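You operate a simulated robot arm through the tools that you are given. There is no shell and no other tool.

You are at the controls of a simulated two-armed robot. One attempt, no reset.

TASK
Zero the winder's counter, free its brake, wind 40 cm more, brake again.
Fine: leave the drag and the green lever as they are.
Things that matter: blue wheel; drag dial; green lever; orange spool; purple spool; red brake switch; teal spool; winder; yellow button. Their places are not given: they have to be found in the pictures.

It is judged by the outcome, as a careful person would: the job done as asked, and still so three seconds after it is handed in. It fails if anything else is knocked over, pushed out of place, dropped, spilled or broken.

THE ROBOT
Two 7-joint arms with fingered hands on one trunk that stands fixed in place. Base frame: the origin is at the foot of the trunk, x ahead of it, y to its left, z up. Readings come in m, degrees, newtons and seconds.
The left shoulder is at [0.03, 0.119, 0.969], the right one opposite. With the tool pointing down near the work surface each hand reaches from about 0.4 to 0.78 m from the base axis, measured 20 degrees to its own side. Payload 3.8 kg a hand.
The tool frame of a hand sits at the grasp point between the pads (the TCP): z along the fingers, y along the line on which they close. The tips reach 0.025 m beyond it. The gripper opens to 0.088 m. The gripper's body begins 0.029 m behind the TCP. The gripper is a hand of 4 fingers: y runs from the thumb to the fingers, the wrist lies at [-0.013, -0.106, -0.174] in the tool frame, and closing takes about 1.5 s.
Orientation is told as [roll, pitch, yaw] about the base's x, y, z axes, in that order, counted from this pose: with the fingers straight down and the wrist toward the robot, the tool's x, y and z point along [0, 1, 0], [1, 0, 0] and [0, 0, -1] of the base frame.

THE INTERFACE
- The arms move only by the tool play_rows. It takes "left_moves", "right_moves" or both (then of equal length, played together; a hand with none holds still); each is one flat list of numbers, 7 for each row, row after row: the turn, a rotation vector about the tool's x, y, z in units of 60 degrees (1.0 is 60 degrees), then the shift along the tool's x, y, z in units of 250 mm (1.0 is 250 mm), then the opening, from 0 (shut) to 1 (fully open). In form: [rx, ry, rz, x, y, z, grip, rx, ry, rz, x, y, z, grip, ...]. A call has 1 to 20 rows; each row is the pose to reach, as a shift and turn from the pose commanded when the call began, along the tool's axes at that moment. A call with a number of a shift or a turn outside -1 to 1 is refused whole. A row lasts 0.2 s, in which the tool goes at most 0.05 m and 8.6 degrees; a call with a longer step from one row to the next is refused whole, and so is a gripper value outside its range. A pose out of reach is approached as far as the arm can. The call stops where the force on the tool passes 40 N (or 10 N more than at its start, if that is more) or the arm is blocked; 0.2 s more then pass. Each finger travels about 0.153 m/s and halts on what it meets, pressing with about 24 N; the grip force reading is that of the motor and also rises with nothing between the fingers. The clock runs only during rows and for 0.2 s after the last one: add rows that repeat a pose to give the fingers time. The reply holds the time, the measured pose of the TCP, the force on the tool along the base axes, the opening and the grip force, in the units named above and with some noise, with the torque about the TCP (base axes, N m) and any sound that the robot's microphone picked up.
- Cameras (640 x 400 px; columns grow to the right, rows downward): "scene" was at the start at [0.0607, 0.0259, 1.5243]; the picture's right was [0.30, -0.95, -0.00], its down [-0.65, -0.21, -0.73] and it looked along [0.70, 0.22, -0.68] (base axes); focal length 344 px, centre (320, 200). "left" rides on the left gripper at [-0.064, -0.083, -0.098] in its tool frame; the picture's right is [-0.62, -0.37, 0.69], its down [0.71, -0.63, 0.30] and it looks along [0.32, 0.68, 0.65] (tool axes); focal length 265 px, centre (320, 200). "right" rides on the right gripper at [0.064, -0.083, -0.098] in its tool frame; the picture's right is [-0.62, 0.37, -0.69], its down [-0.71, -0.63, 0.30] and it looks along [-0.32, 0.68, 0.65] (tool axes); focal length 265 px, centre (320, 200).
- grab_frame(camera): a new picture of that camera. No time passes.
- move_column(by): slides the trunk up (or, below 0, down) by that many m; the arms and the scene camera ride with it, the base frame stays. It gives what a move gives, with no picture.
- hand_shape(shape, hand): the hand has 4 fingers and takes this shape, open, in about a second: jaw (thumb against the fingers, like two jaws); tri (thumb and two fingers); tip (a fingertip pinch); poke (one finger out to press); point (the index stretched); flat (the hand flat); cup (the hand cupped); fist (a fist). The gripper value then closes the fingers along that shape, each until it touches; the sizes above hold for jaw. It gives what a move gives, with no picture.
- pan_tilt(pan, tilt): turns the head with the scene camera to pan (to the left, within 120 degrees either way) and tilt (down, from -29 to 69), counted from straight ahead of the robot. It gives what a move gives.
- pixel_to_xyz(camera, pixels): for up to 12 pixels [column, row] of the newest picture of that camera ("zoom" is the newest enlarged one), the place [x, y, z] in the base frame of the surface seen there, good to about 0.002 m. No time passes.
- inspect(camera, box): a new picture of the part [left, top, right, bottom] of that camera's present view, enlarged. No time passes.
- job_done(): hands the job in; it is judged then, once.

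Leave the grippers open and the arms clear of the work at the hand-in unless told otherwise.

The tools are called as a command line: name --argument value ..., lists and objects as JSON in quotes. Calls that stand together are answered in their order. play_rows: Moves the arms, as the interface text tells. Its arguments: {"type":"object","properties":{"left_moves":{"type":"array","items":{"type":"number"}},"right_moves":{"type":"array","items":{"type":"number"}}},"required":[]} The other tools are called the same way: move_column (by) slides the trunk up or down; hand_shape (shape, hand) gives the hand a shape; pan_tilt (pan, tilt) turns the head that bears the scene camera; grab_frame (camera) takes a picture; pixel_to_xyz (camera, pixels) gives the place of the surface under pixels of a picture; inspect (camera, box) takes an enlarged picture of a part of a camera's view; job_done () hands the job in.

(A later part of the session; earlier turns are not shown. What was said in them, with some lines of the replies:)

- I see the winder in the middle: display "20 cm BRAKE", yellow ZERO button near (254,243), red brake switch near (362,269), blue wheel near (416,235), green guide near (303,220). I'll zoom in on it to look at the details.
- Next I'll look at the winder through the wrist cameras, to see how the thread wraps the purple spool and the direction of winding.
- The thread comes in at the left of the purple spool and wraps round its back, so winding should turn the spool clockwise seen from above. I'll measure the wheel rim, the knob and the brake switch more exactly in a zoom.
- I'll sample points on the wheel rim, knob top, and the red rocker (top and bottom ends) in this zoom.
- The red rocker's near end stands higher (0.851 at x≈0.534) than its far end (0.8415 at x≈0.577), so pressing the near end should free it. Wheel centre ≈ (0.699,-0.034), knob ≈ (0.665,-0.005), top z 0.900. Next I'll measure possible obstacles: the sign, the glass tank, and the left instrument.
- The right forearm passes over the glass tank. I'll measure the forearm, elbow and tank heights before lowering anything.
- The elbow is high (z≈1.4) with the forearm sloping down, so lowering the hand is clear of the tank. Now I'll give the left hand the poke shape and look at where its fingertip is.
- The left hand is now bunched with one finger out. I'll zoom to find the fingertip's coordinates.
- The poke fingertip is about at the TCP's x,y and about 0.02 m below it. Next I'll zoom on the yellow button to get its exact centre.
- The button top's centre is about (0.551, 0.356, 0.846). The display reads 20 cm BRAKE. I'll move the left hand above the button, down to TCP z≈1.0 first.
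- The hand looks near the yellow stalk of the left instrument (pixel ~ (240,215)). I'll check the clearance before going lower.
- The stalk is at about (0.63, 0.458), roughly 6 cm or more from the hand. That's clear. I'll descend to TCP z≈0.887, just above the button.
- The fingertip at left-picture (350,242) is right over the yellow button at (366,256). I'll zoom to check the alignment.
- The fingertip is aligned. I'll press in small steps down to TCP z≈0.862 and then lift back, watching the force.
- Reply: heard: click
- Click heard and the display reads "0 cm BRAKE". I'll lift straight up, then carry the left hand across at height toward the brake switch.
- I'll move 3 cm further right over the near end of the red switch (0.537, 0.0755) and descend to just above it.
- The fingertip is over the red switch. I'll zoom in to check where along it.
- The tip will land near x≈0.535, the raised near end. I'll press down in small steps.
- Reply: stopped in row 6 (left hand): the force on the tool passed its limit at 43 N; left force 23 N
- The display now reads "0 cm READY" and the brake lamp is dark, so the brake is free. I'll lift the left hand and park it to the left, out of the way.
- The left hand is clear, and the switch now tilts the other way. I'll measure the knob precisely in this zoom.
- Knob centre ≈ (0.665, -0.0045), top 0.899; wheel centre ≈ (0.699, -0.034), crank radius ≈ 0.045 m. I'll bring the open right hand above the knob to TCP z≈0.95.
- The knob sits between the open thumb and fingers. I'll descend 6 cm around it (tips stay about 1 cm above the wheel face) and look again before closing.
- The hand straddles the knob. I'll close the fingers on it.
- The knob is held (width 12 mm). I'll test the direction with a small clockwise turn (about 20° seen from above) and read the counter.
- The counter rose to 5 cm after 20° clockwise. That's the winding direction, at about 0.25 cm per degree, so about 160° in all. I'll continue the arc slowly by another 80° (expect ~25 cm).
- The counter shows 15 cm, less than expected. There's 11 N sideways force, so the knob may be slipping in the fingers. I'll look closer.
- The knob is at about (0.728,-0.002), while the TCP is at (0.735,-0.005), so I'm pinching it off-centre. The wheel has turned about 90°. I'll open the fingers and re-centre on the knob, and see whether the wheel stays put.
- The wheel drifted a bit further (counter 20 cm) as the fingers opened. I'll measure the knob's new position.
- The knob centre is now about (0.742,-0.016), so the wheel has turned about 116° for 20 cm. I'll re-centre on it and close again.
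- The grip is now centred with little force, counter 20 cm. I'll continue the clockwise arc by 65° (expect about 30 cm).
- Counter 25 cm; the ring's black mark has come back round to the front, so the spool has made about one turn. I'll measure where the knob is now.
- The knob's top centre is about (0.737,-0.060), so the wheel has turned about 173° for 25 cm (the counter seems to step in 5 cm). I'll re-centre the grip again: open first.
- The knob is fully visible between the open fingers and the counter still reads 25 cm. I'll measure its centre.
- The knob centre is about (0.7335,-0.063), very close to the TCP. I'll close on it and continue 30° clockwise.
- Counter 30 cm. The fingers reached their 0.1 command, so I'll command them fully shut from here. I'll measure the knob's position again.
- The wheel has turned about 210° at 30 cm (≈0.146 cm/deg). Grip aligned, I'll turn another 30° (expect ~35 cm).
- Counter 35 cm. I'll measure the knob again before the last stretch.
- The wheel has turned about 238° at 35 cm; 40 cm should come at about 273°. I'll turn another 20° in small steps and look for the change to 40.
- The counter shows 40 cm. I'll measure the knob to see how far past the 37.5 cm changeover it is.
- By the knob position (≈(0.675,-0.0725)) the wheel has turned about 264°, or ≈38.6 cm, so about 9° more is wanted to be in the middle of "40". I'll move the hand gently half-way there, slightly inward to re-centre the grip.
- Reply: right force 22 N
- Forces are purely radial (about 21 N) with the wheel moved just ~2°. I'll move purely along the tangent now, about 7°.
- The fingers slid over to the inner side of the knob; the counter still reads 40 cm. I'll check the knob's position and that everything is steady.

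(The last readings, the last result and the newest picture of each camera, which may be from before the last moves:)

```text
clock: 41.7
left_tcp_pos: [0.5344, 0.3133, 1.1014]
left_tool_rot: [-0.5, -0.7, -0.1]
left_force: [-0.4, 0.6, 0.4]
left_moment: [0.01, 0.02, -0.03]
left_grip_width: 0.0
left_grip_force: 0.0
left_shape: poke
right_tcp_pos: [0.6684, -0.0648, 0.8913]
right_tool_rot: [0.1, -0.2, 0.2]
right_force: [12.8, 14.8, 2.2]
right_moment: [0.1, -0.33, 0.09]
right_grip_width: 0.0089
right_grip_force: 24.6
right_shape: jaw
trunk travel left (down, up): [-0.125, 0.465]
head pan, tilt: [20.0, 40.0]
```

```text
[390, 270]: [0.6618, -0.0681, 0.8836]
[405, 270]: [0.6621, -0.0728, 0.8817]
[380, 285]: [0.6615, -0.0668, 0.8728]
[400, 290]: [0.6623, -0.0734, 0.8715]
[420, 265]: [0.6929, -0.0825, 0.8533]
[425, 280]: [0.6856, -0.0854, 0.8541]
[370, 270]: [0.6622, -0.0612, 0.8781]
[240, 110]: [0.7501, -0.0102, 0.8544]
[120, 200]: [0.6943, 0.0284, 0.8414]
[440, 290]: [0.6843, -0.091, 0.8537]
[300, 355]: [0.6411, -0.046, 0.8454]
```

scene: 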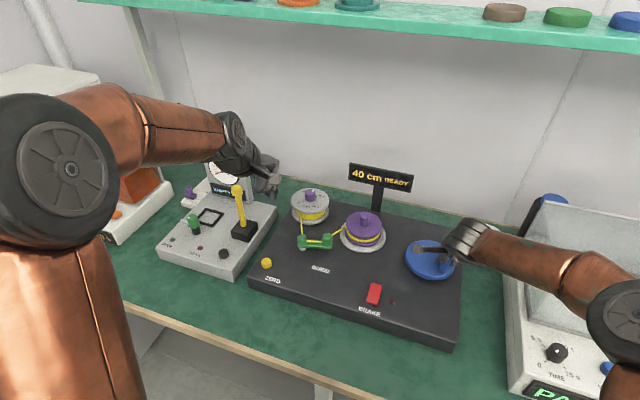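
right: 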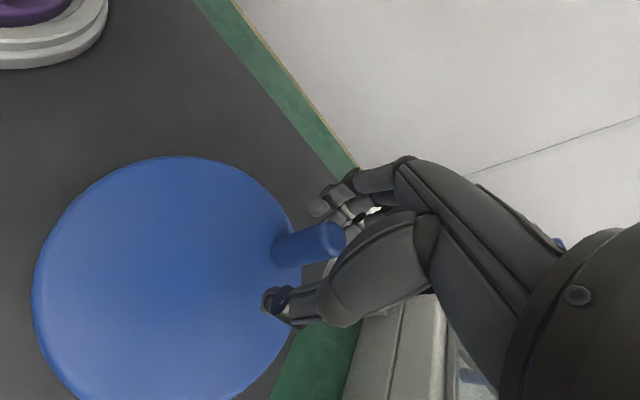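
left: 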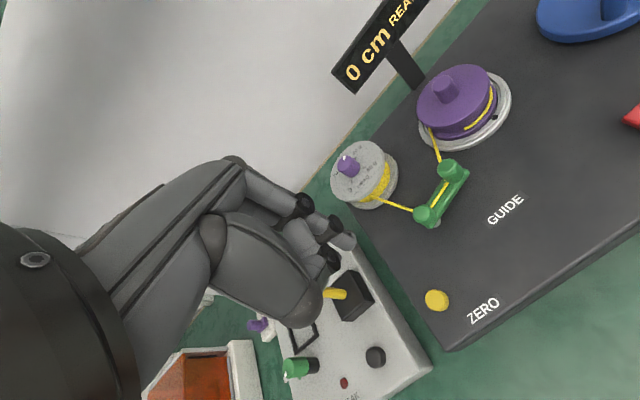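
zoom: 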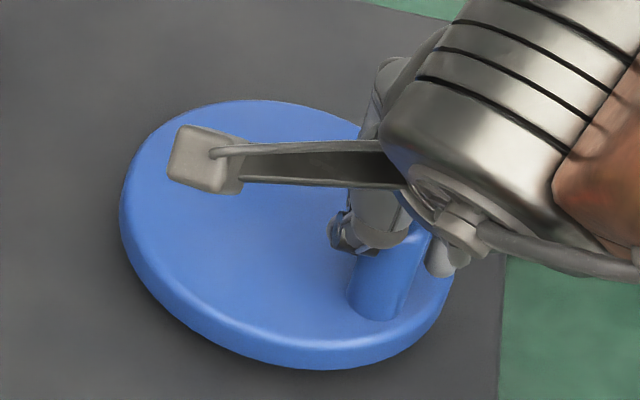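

The knob centre is now ≈(0.6705,-0.068): about 271° of turn, ≈39.7 cm, display 40 cm. I'll hold the wheel with the right hand and brake with the left. First I'll check the right camera block's position for clearance.

pixel_to_xyz --camera "scene" --pixels '[[419, 246], [416, 249], [424, 250], [374, 287], [373, 299], [376, 286]]'

play_rows --left_moves '[0, 0, 0, -0.1, 0.02, 0, 0, 0, 0, 0, -0.25, 0.05, 0, 0, 0, 0, 0, -0.4, 0.08, 0, 0, 0, 0, 0, -0.55, 0.11, 0, 0, 0, 0, 0, -0.68, 0.13, 0, 0, 0, 0, 0, -0.7, 0.14, 0, 0, 0, 0, 0, -0.7, 0.14, 0, 0]'

grab_frame --camera "left"

grab_frame --camera "scene"

```text
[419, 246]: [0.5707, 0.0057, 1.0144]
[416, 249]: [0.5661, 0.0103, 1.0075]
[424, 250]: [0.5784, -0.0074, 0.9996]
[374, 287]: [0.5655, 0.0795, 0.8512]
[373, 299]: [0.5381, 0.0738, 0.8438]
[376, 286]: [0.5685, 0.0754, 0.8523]
```

```text
clock: 43.3
left_tcp_pos: [0.5707, 0.1365, 1.104]
left_tool_rot: [-0.4, -0.8, 0.1]
left_force: [0.7, -0.1, -0.8]
left_moment: [0.04, 0.0, 0.02]
left_grip_width: 0.0
left_grip_force: 0.1
left_shape: poke
right_tcp_pos: [0.6686, -0.0641, 0.8915]
right_tool_rot: [0.2, -0.2, 0.2]
right_force: [14.9, 17.4, 9.2]
right_moment: [0.15, -0.4, 0.1]
right_grip_width: 0.009
right_grip_force: 24.2
right_shape: jaw
trunk travel left (down, up): [-0.125, 0.465]
head pan, tilt: [20.0, 40.0]
```

```text
taken
```

left: 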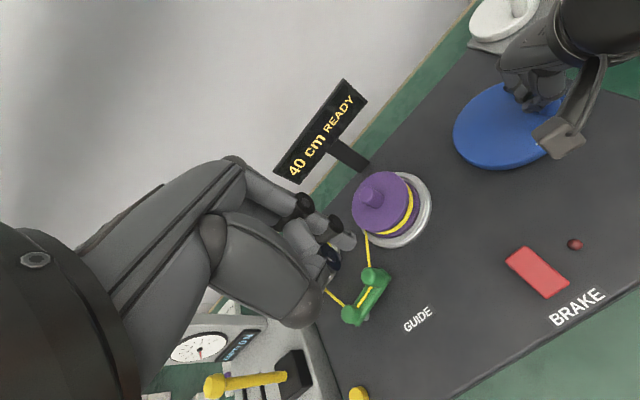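

```text
taken
```

scene: 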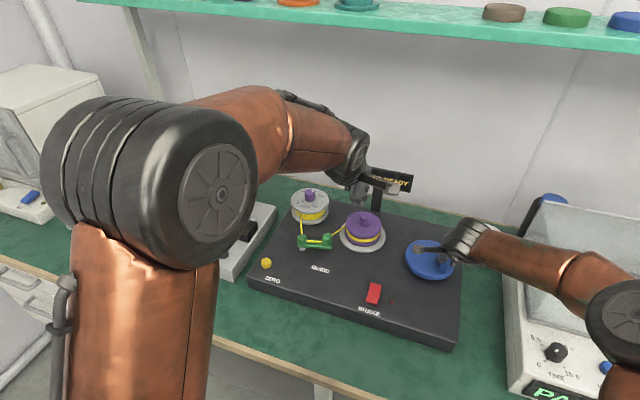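

The right camera block is at about (0.57,0.0,1.0), and the left hand at y≈0.077 leaves about 4 cm clearance. I'll move over the far (raised) end of the switch and descend to z≈0.90.

play_rows --left_moves '[0, 0, 0, -0.12, 0, 0, 0, 0, 0, 0, -0.232, 0, 0.05, 0, 0, 0, 0, -0.232, 0, 0.17, 0, 0, 0, 0, -0.232, 0, 0.29, 0, 0, 0, 0, -0.232, 0, 0.41, 0, 0, 0, 0, -0.232, 0, 0.53, 0, 0, 0, 0, -0.232, 0, 0.65, 0, 0, 0, 0, -0.232, 0, 0.76, 0, 0, 0, 0, -0.232, 0, 0.82, 0, 0, 0, 0, -0.232, 0, 0.82, 0]'

grab_frame --camera "left"

inspect --camera "left" --box '[290, 180, 420, 290]'

```text
clock: 45.5
left_tcp_pos: [0.5741, 0.0806, 0.8995]
left_tool_rot: [-0.3, -0.7, 0.0]
left_force: [-0.4, 0.6, -0.4]
left_moment: [-0.02, 0.0, -0.01]
left_grip_width: 0.0001
left_grip_force: 0.0
left_shape: poke
right_tcp_pos: [0.6685, -0.064, 0.891]
right_tool_rot: [0.1, 0.0, 0.2]
right_force: [15.2, 16.4, 10.1]
right_moment: [0.18, -0.37, 0.14]
right_grip_width: 0.0091
right_grip_force: 23.8
right_shape: jaw
trunk travel left (down, up): [-0.125, 0.465]
head pan, tilt: [20.0, 40.0]
```

```text
taken
```

left: 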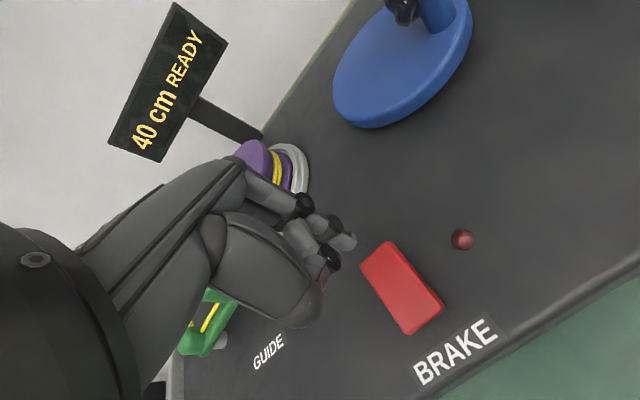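

```text
3.64 times, centred on (355, 235) of left
```

zoom: 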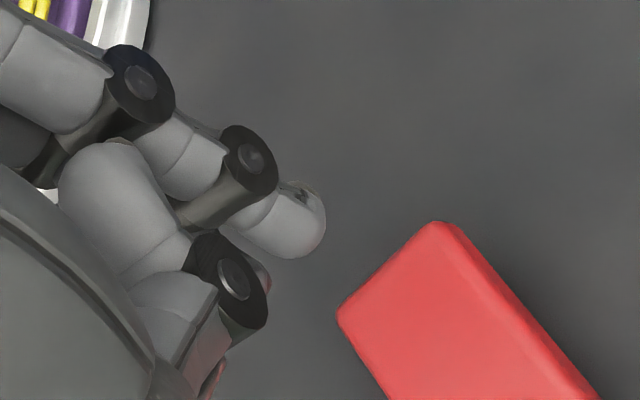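

Fingertip is a bit too far forward/left of the switch's far end. I'll read the switch's exact corners.

pixel_to_xyz --camera "zoom" --pixels '[[440, 230], [345, 315], [400, 275], [430, 290], [470, 340], [320, 240], [318, 220]]'

pixel_to_xyz --camera "left" --pixels '[[402, 290], [425, 315], [410, 330], [440, 300]]'

```text
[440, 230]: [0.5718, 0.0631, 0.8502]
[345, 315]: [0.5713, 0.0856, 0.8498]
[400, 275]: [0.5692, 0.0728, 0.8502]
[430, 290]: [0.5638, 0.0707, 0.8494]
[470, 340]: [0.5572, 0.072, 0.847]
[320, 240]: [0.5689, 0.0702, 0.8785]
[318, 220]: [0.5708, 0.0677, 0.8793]
```

```text
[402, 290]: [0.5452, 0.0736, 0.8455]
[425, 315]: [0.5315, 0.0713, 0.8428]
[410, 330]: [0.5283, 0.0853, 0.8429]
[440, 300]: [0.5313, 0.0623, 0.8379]
```

The switch's far edge is at x≈0.573, y centre 0.0745. I'll shift to (0.567, 0.0745) and press down in small steps.

play_rows --left_moves '[0, 0, 0, -0.02, -0.026, 0.02, 0, 0, 0, 0, -0.02, -0.026, 0.06, 0, 0, 0, 0, -0.02, -0.026, 0.09, 0, 0, 0, 0, -0.02, -0.026, 0.11, 0, 0, 0, 0, -0.02, -0.026, 0.125, 0, 0, 0, 0, -0.02, -0.026, 0.135, 0, 0, 0, 0, -0.02, -0.026, 0.145, 0, 0, 0, 0, -0.02, -0.026, 0.155, 0]'

grab_frame --camera "left"

grab_frame --camera "right"

```text
clock: 47.2
left_tcp_pos: [0.5717, 0.0706, 0.8686]
left_tool_rot: [-0.6, -1.9, 0.1]
left_force: [0.1, 2.9, 13.9]
left_moment: [0.25, 0.03, 0.03]
left_grip_width: 0.0
left_grip_force: 0.2
left_shape: poke
right_tcp_pos: [0.6695, -0.0638, 0.8922]
right_tool_rot: [0.5, -0.3, 0.5]
right_force: [10.3, 8.7, -0.8]
right_moment: [0.06, -0.24, 0.07]
right_grip_width: 0.0089
right_grip_force: 23.7
right_shape: jaw
trunk travel left (down, up): [-0.125, 0.465]
head pan, tilt: [20.0, 40.0]
stopped in row 8 (left hand): the force on the tool passed its limit at 43 N (the readings are from after the stop); the commanded pose is now the measured one
```

```text
taken
```

left: 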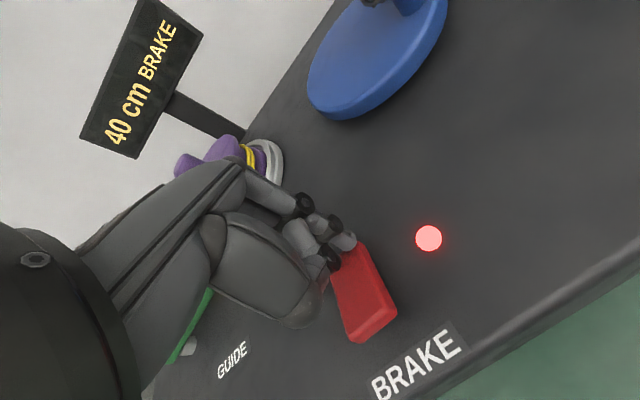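

```text
taken
```

right: 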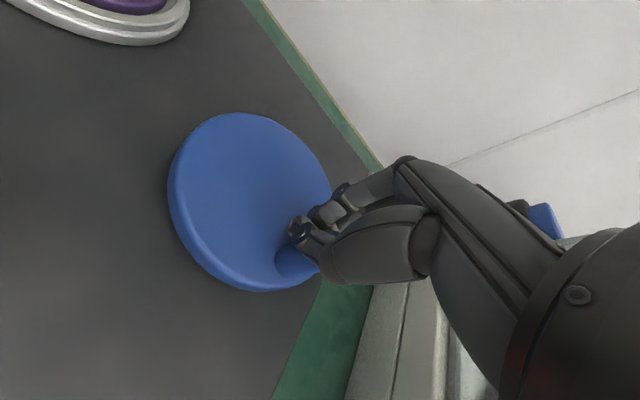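

"40 cm BRAKE" and the lamp is lit: braked. I'll lift the left hand off and park it to the left, with the right hand still holding the wheel.

play_rows --left_moves '[0, 0, 0, 0, 0, -0.06, 0, 0, 0, 0, 0, 0, -0.2, 0, 0, 0, 0, 0, 0, -0.35, 0, 0, 0, 0, 0, 0, -0.5, 0, 0, 0, 0, 0, 0, -0.65, 0, 0, 0, 0, 0, 0, -0.8, 0, 0, 0, 0, 0.1, -0.03, -0.9, 0, 0, 0, 0, 0.25, -0.06, -0.95, 0, 0, 0, 0, 0.4, -0.1, -0.95, 0, 0, 0, 0, 0.55, -0.14, -0.95, 0, 0, 0, 0, 0.7, -0.15, -0.95, 0, 0, 0, 0, 0.85, -0.15, -0.95, 0, 0, 0, 0, 0.95, -0.15, -0.95, 0, 0, 0, 0, 0.95, -0.15, -0.95, 0]'

grab_frame --camera "scene"

inspect --camera "scene" --box '[320, 155, 480, 280]'

```text
clock: 50.2
left_tcp_pos: [0.526, 0.3136, 1.1004]
left_tool_rot: [-0.6, -1.7, 0.0]
left_force: [0.2, 0.5, 0.6]
left_moment: [0.02, 0.0, -0.02]
left_grip_width: 0.0003
left_grip_force: 0.1
left_shape: poke
right_tcp_pos: [0.6692, -0.0631, 0.8908]
right_tool_rot: [0.3, 0.0, 0.3]
right_force: [11.9, 13.7, 6.8]
right_moment: [0.08, -0.34, 0.07]
right_grip_width: 0.0088
right_grip_force: 23.6
right_shape: jaw
trunk travel left (down, up): [-0.125, 0.465]
head pan, tilt: [20.0, 40.0]
```

```text
taken
```

scene: 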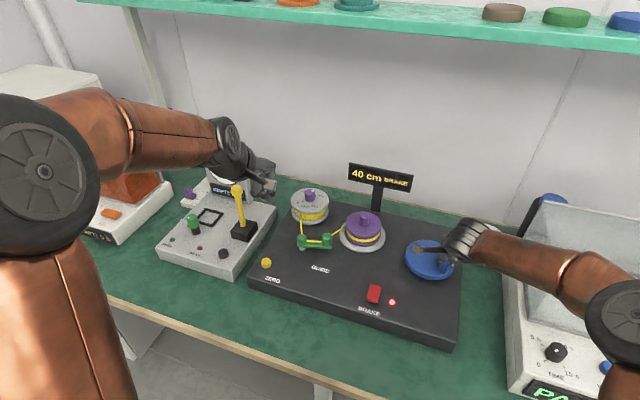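

```text
3.20 times, centred on (400, 218) of scene
```

zoom: 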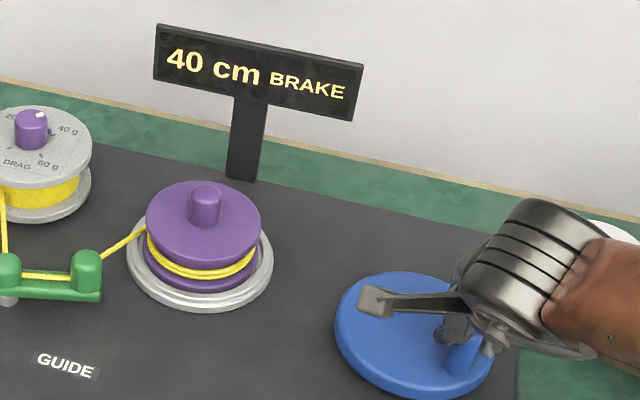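

The display holds at "40 cm BRAKE". Now I'll open the right hand gently in small increments.

play_rows --right_moves '[0, 0, 0, 0, 0, 0, 0.15, 0, 0, 0, 0, 0, 0, 0.2, 0, 0, 0, 0, 0, 0, 0.28, 0, 0, 0, 0, 0, 0, 0.38, 0, 0, 0, 0, 0, 0, 0.5, 0, 0, 0, 0, 0, 0, 0.65, 0, 0, 0, 0, 0, 0, 0.8, 0, 0, 0, 0, 0, 0, 0.8]'

inspect --camera "scene" --box '[320, 155, 480, 280]'

grab_frame --camera "right"

```text
clock: 52.0
left_tcp_pos: [0.5244, 0.3121, 1.101]
left_tool_rot: [-0.7, -1.7, 0.1]
left_force: [-0.1, -0.3, 0.7]
left_moment: [-0.03, -0.01, -0.02]
left_grip_width: 0.0
left_grip_force: 0.1
left_shape: poke
right_tcp_pos: [0.6686, -0.0662, 0.8914]
right_tool_rot: [0.3, -0.1, 0.2]
right_force: [0.4, -0.2, 1.0]
right_moment: [0.0, 0.0, -0.02]
right_grip_width: 0.0699
right_grip_force: 0.1
right_shape: jaw
trunk travel left (down, up): [-0.125, 0.465]
head pan, tilt: [20.0, 40.0]
```

```text
3.20 times, centred on (400, 218) of scene
```

zoom: 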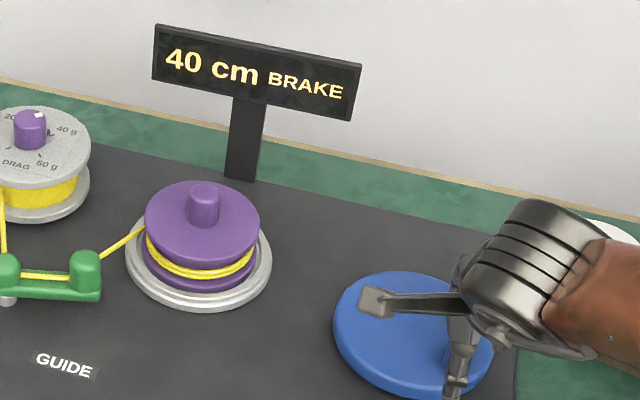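

```text
taken
```

right: 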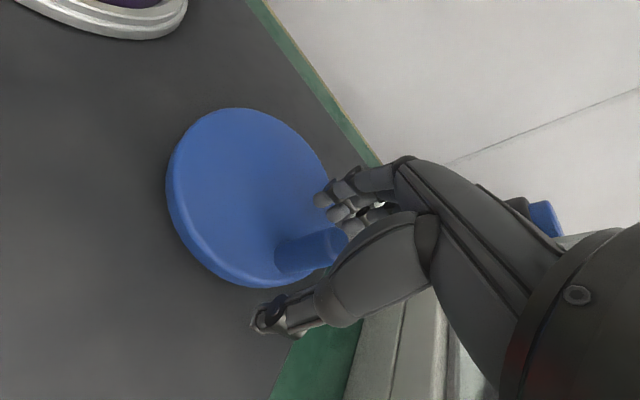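

Released cleanly, still "40 cm BRAKE". I'll lift the right hand straight up, then retract it, and open the left hand back to jaw.

play_rows --right_moves '[0, 0, 0, 0, 0, -0.1, 0.8, 0, 0, 0, 0, 0, -0.25, 0.9, 0, 0, 0, 0, 0, -0.4, 1, 0, 0, 0, 0, 0, -0.55, 1, 0, 0, 0, 0, 0, -0.7, 1, 0, 0, 0, 0, 0, -0.85, 1, 0, 0, 0, -0.08, -0.1, -0.88, 1, 0, 0, 0, -0.16, -0.22, -0.88, 1, 0, 0, 0, -0.24, -0.35, -0.88, 1, 0, 0, 0, -0.27, -0.48, -0.88, 1, 0, 0, 0, -0.27, -0.48, -0.88, 1]'

hand_shape --shape "jaw" --hand "left"

grab_frame --camera "scene"

inspect --camera "scene" --box '[240, 150, 480, 350]'

inspect --camera "scene" --box '[280, 160, 400, 260]'

```text
clock: 54.4
left_tcp_pos: [0.5243, 0.3127, 1.1013]
left_tool_rot: [-0.6, -1.7, 0.1]
left_force: [-0.6, 0.9, 0.1]
left_moment: [-0.01, 0.02, 0.03]
left_grip_width: 0.0
left_grip_force: 0.1
left_shape: poke
right_tcp_pos: [0.5477, -0.1337, 1.1078]
right_tool_rot: [0.3, 0.0, 0.2]
right_force: [-0.7, 0.0, -0.1]
right_moment: [-0.01, -0.02, 0.01]
right_grip_width: 0.0876
right_grip_force: 0.0
right_shape: jaw
trunk travel left (down, up): [-0.125, 0.465]
head pan, tilt: [20.0, 40.0]
```

```text
clock: 55.3
left_tcp_pos: [0.5254, 0.3138, 1.1017]
left_tool_rot: [-0.6, -1.8, 0.2]
left_force: [-0.7, -0.3, -0.2]
left_moment: [-0.01, 0.0, -0.04]
left_grip_width: 0.088
left_grip_force: 0.1
left_shape: jaw
right_tcp_pos: [0.5482, -0.1335, 1.1076]
right_tool_rot: [0.4, -0.2, 0.1]
right_force: [0.0, -0.5, -0.1]
right_moment: [-0.01, 0.0, 0.02]
right_grip_width: 0.0876
right_grip_force: 0.0
right_shape: jaw
trunk travel left (down, up): [-0.125, 0.465]
head pan, tilt: [20.0, 40.0]
```

```text
taken
```

scene: 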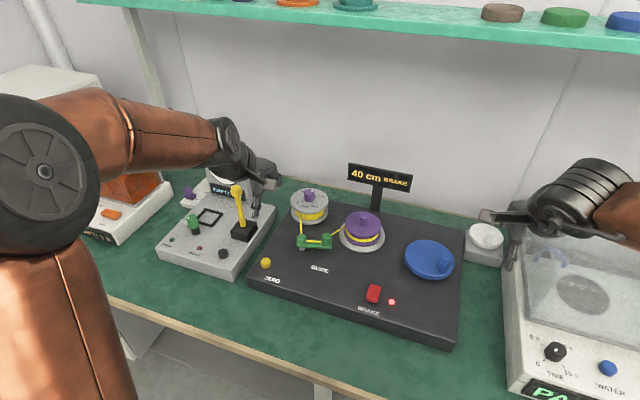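

```text
2.00 times, centred on (360, 250) of scene
```

zoom: 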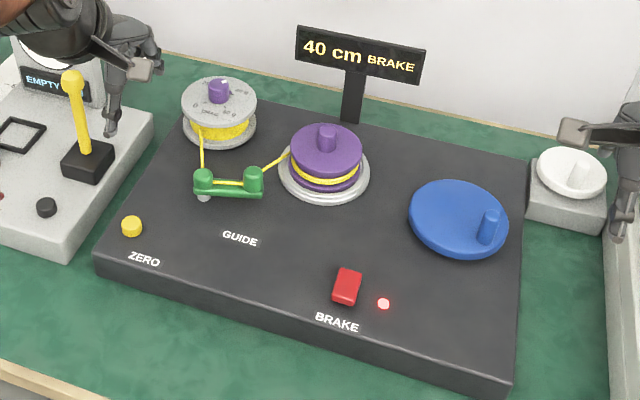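

```text
4.00 times, centred on (340, 210) of scene
```

zoom: 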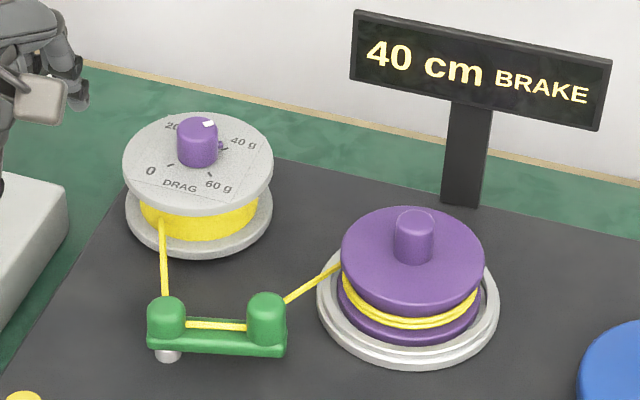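

Everything is as asked: 40 cm BRAKE, lamp lit, and the drag dial and green guide unchanged. One last check of the knob's final angle now that it's unobstructed.

inspect --camera "scene" --box '[395, 225, 475, 285]'

pixel_to_xyz --camera "zoom" --pixels '[[400, 180], [375, 185], [420, 185], [390, 215], [400, 170], [370, 215], [415, 215], [385, 240]]'

```text
6.67 times, centred on (435, 255) of scene
```

zoom: 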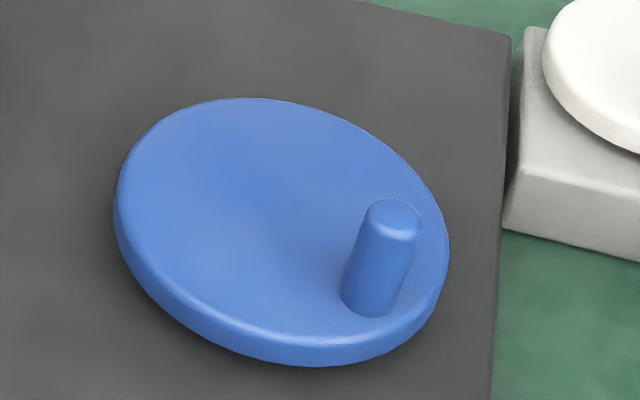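

```text
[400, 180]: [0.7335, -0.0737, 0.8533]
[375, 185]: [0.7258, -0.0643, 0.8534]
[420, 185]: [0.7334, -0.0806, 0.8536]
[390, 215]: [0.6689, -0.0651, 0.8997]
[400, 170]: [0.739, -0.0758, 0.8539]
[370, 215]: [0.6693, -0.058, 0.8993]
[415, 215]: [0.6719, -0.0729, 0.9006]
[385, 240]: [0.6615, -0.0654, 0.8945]
```

The knob is at (0.670,-0.0665), which makes about 272° of turn, matching 40 cm. The counter was zeroed, 40 cm was wound, the brake is on again, and both hands are open and clear. Handing in.

job_done

```text
The job is handed in.
```

I zeroed the winder's counter, freed its brake, wound on 40 cm and put the brake back on. When I handed it in, the display read "40 cm BRAKE" and the brake lamp was lit.

- **Length:** the counter only steps in 5 cm, so I also measured how far the blue wheel had turned. At about 272° from zero, that works out to roughly 40 cm.
- **Left alone:** I didn't touch the drag dial or the green lever, and both look the same in the last pictures. I saw nothing else knocked or moved.
- **Contact:** each press on the brake switch stopped at about 43 N, the robot's force limit. The switch worked both times. My grip on the wheel knob slipped several times while winding, and I re-gripped it.
- **Hands:** both are open and clear of the work.
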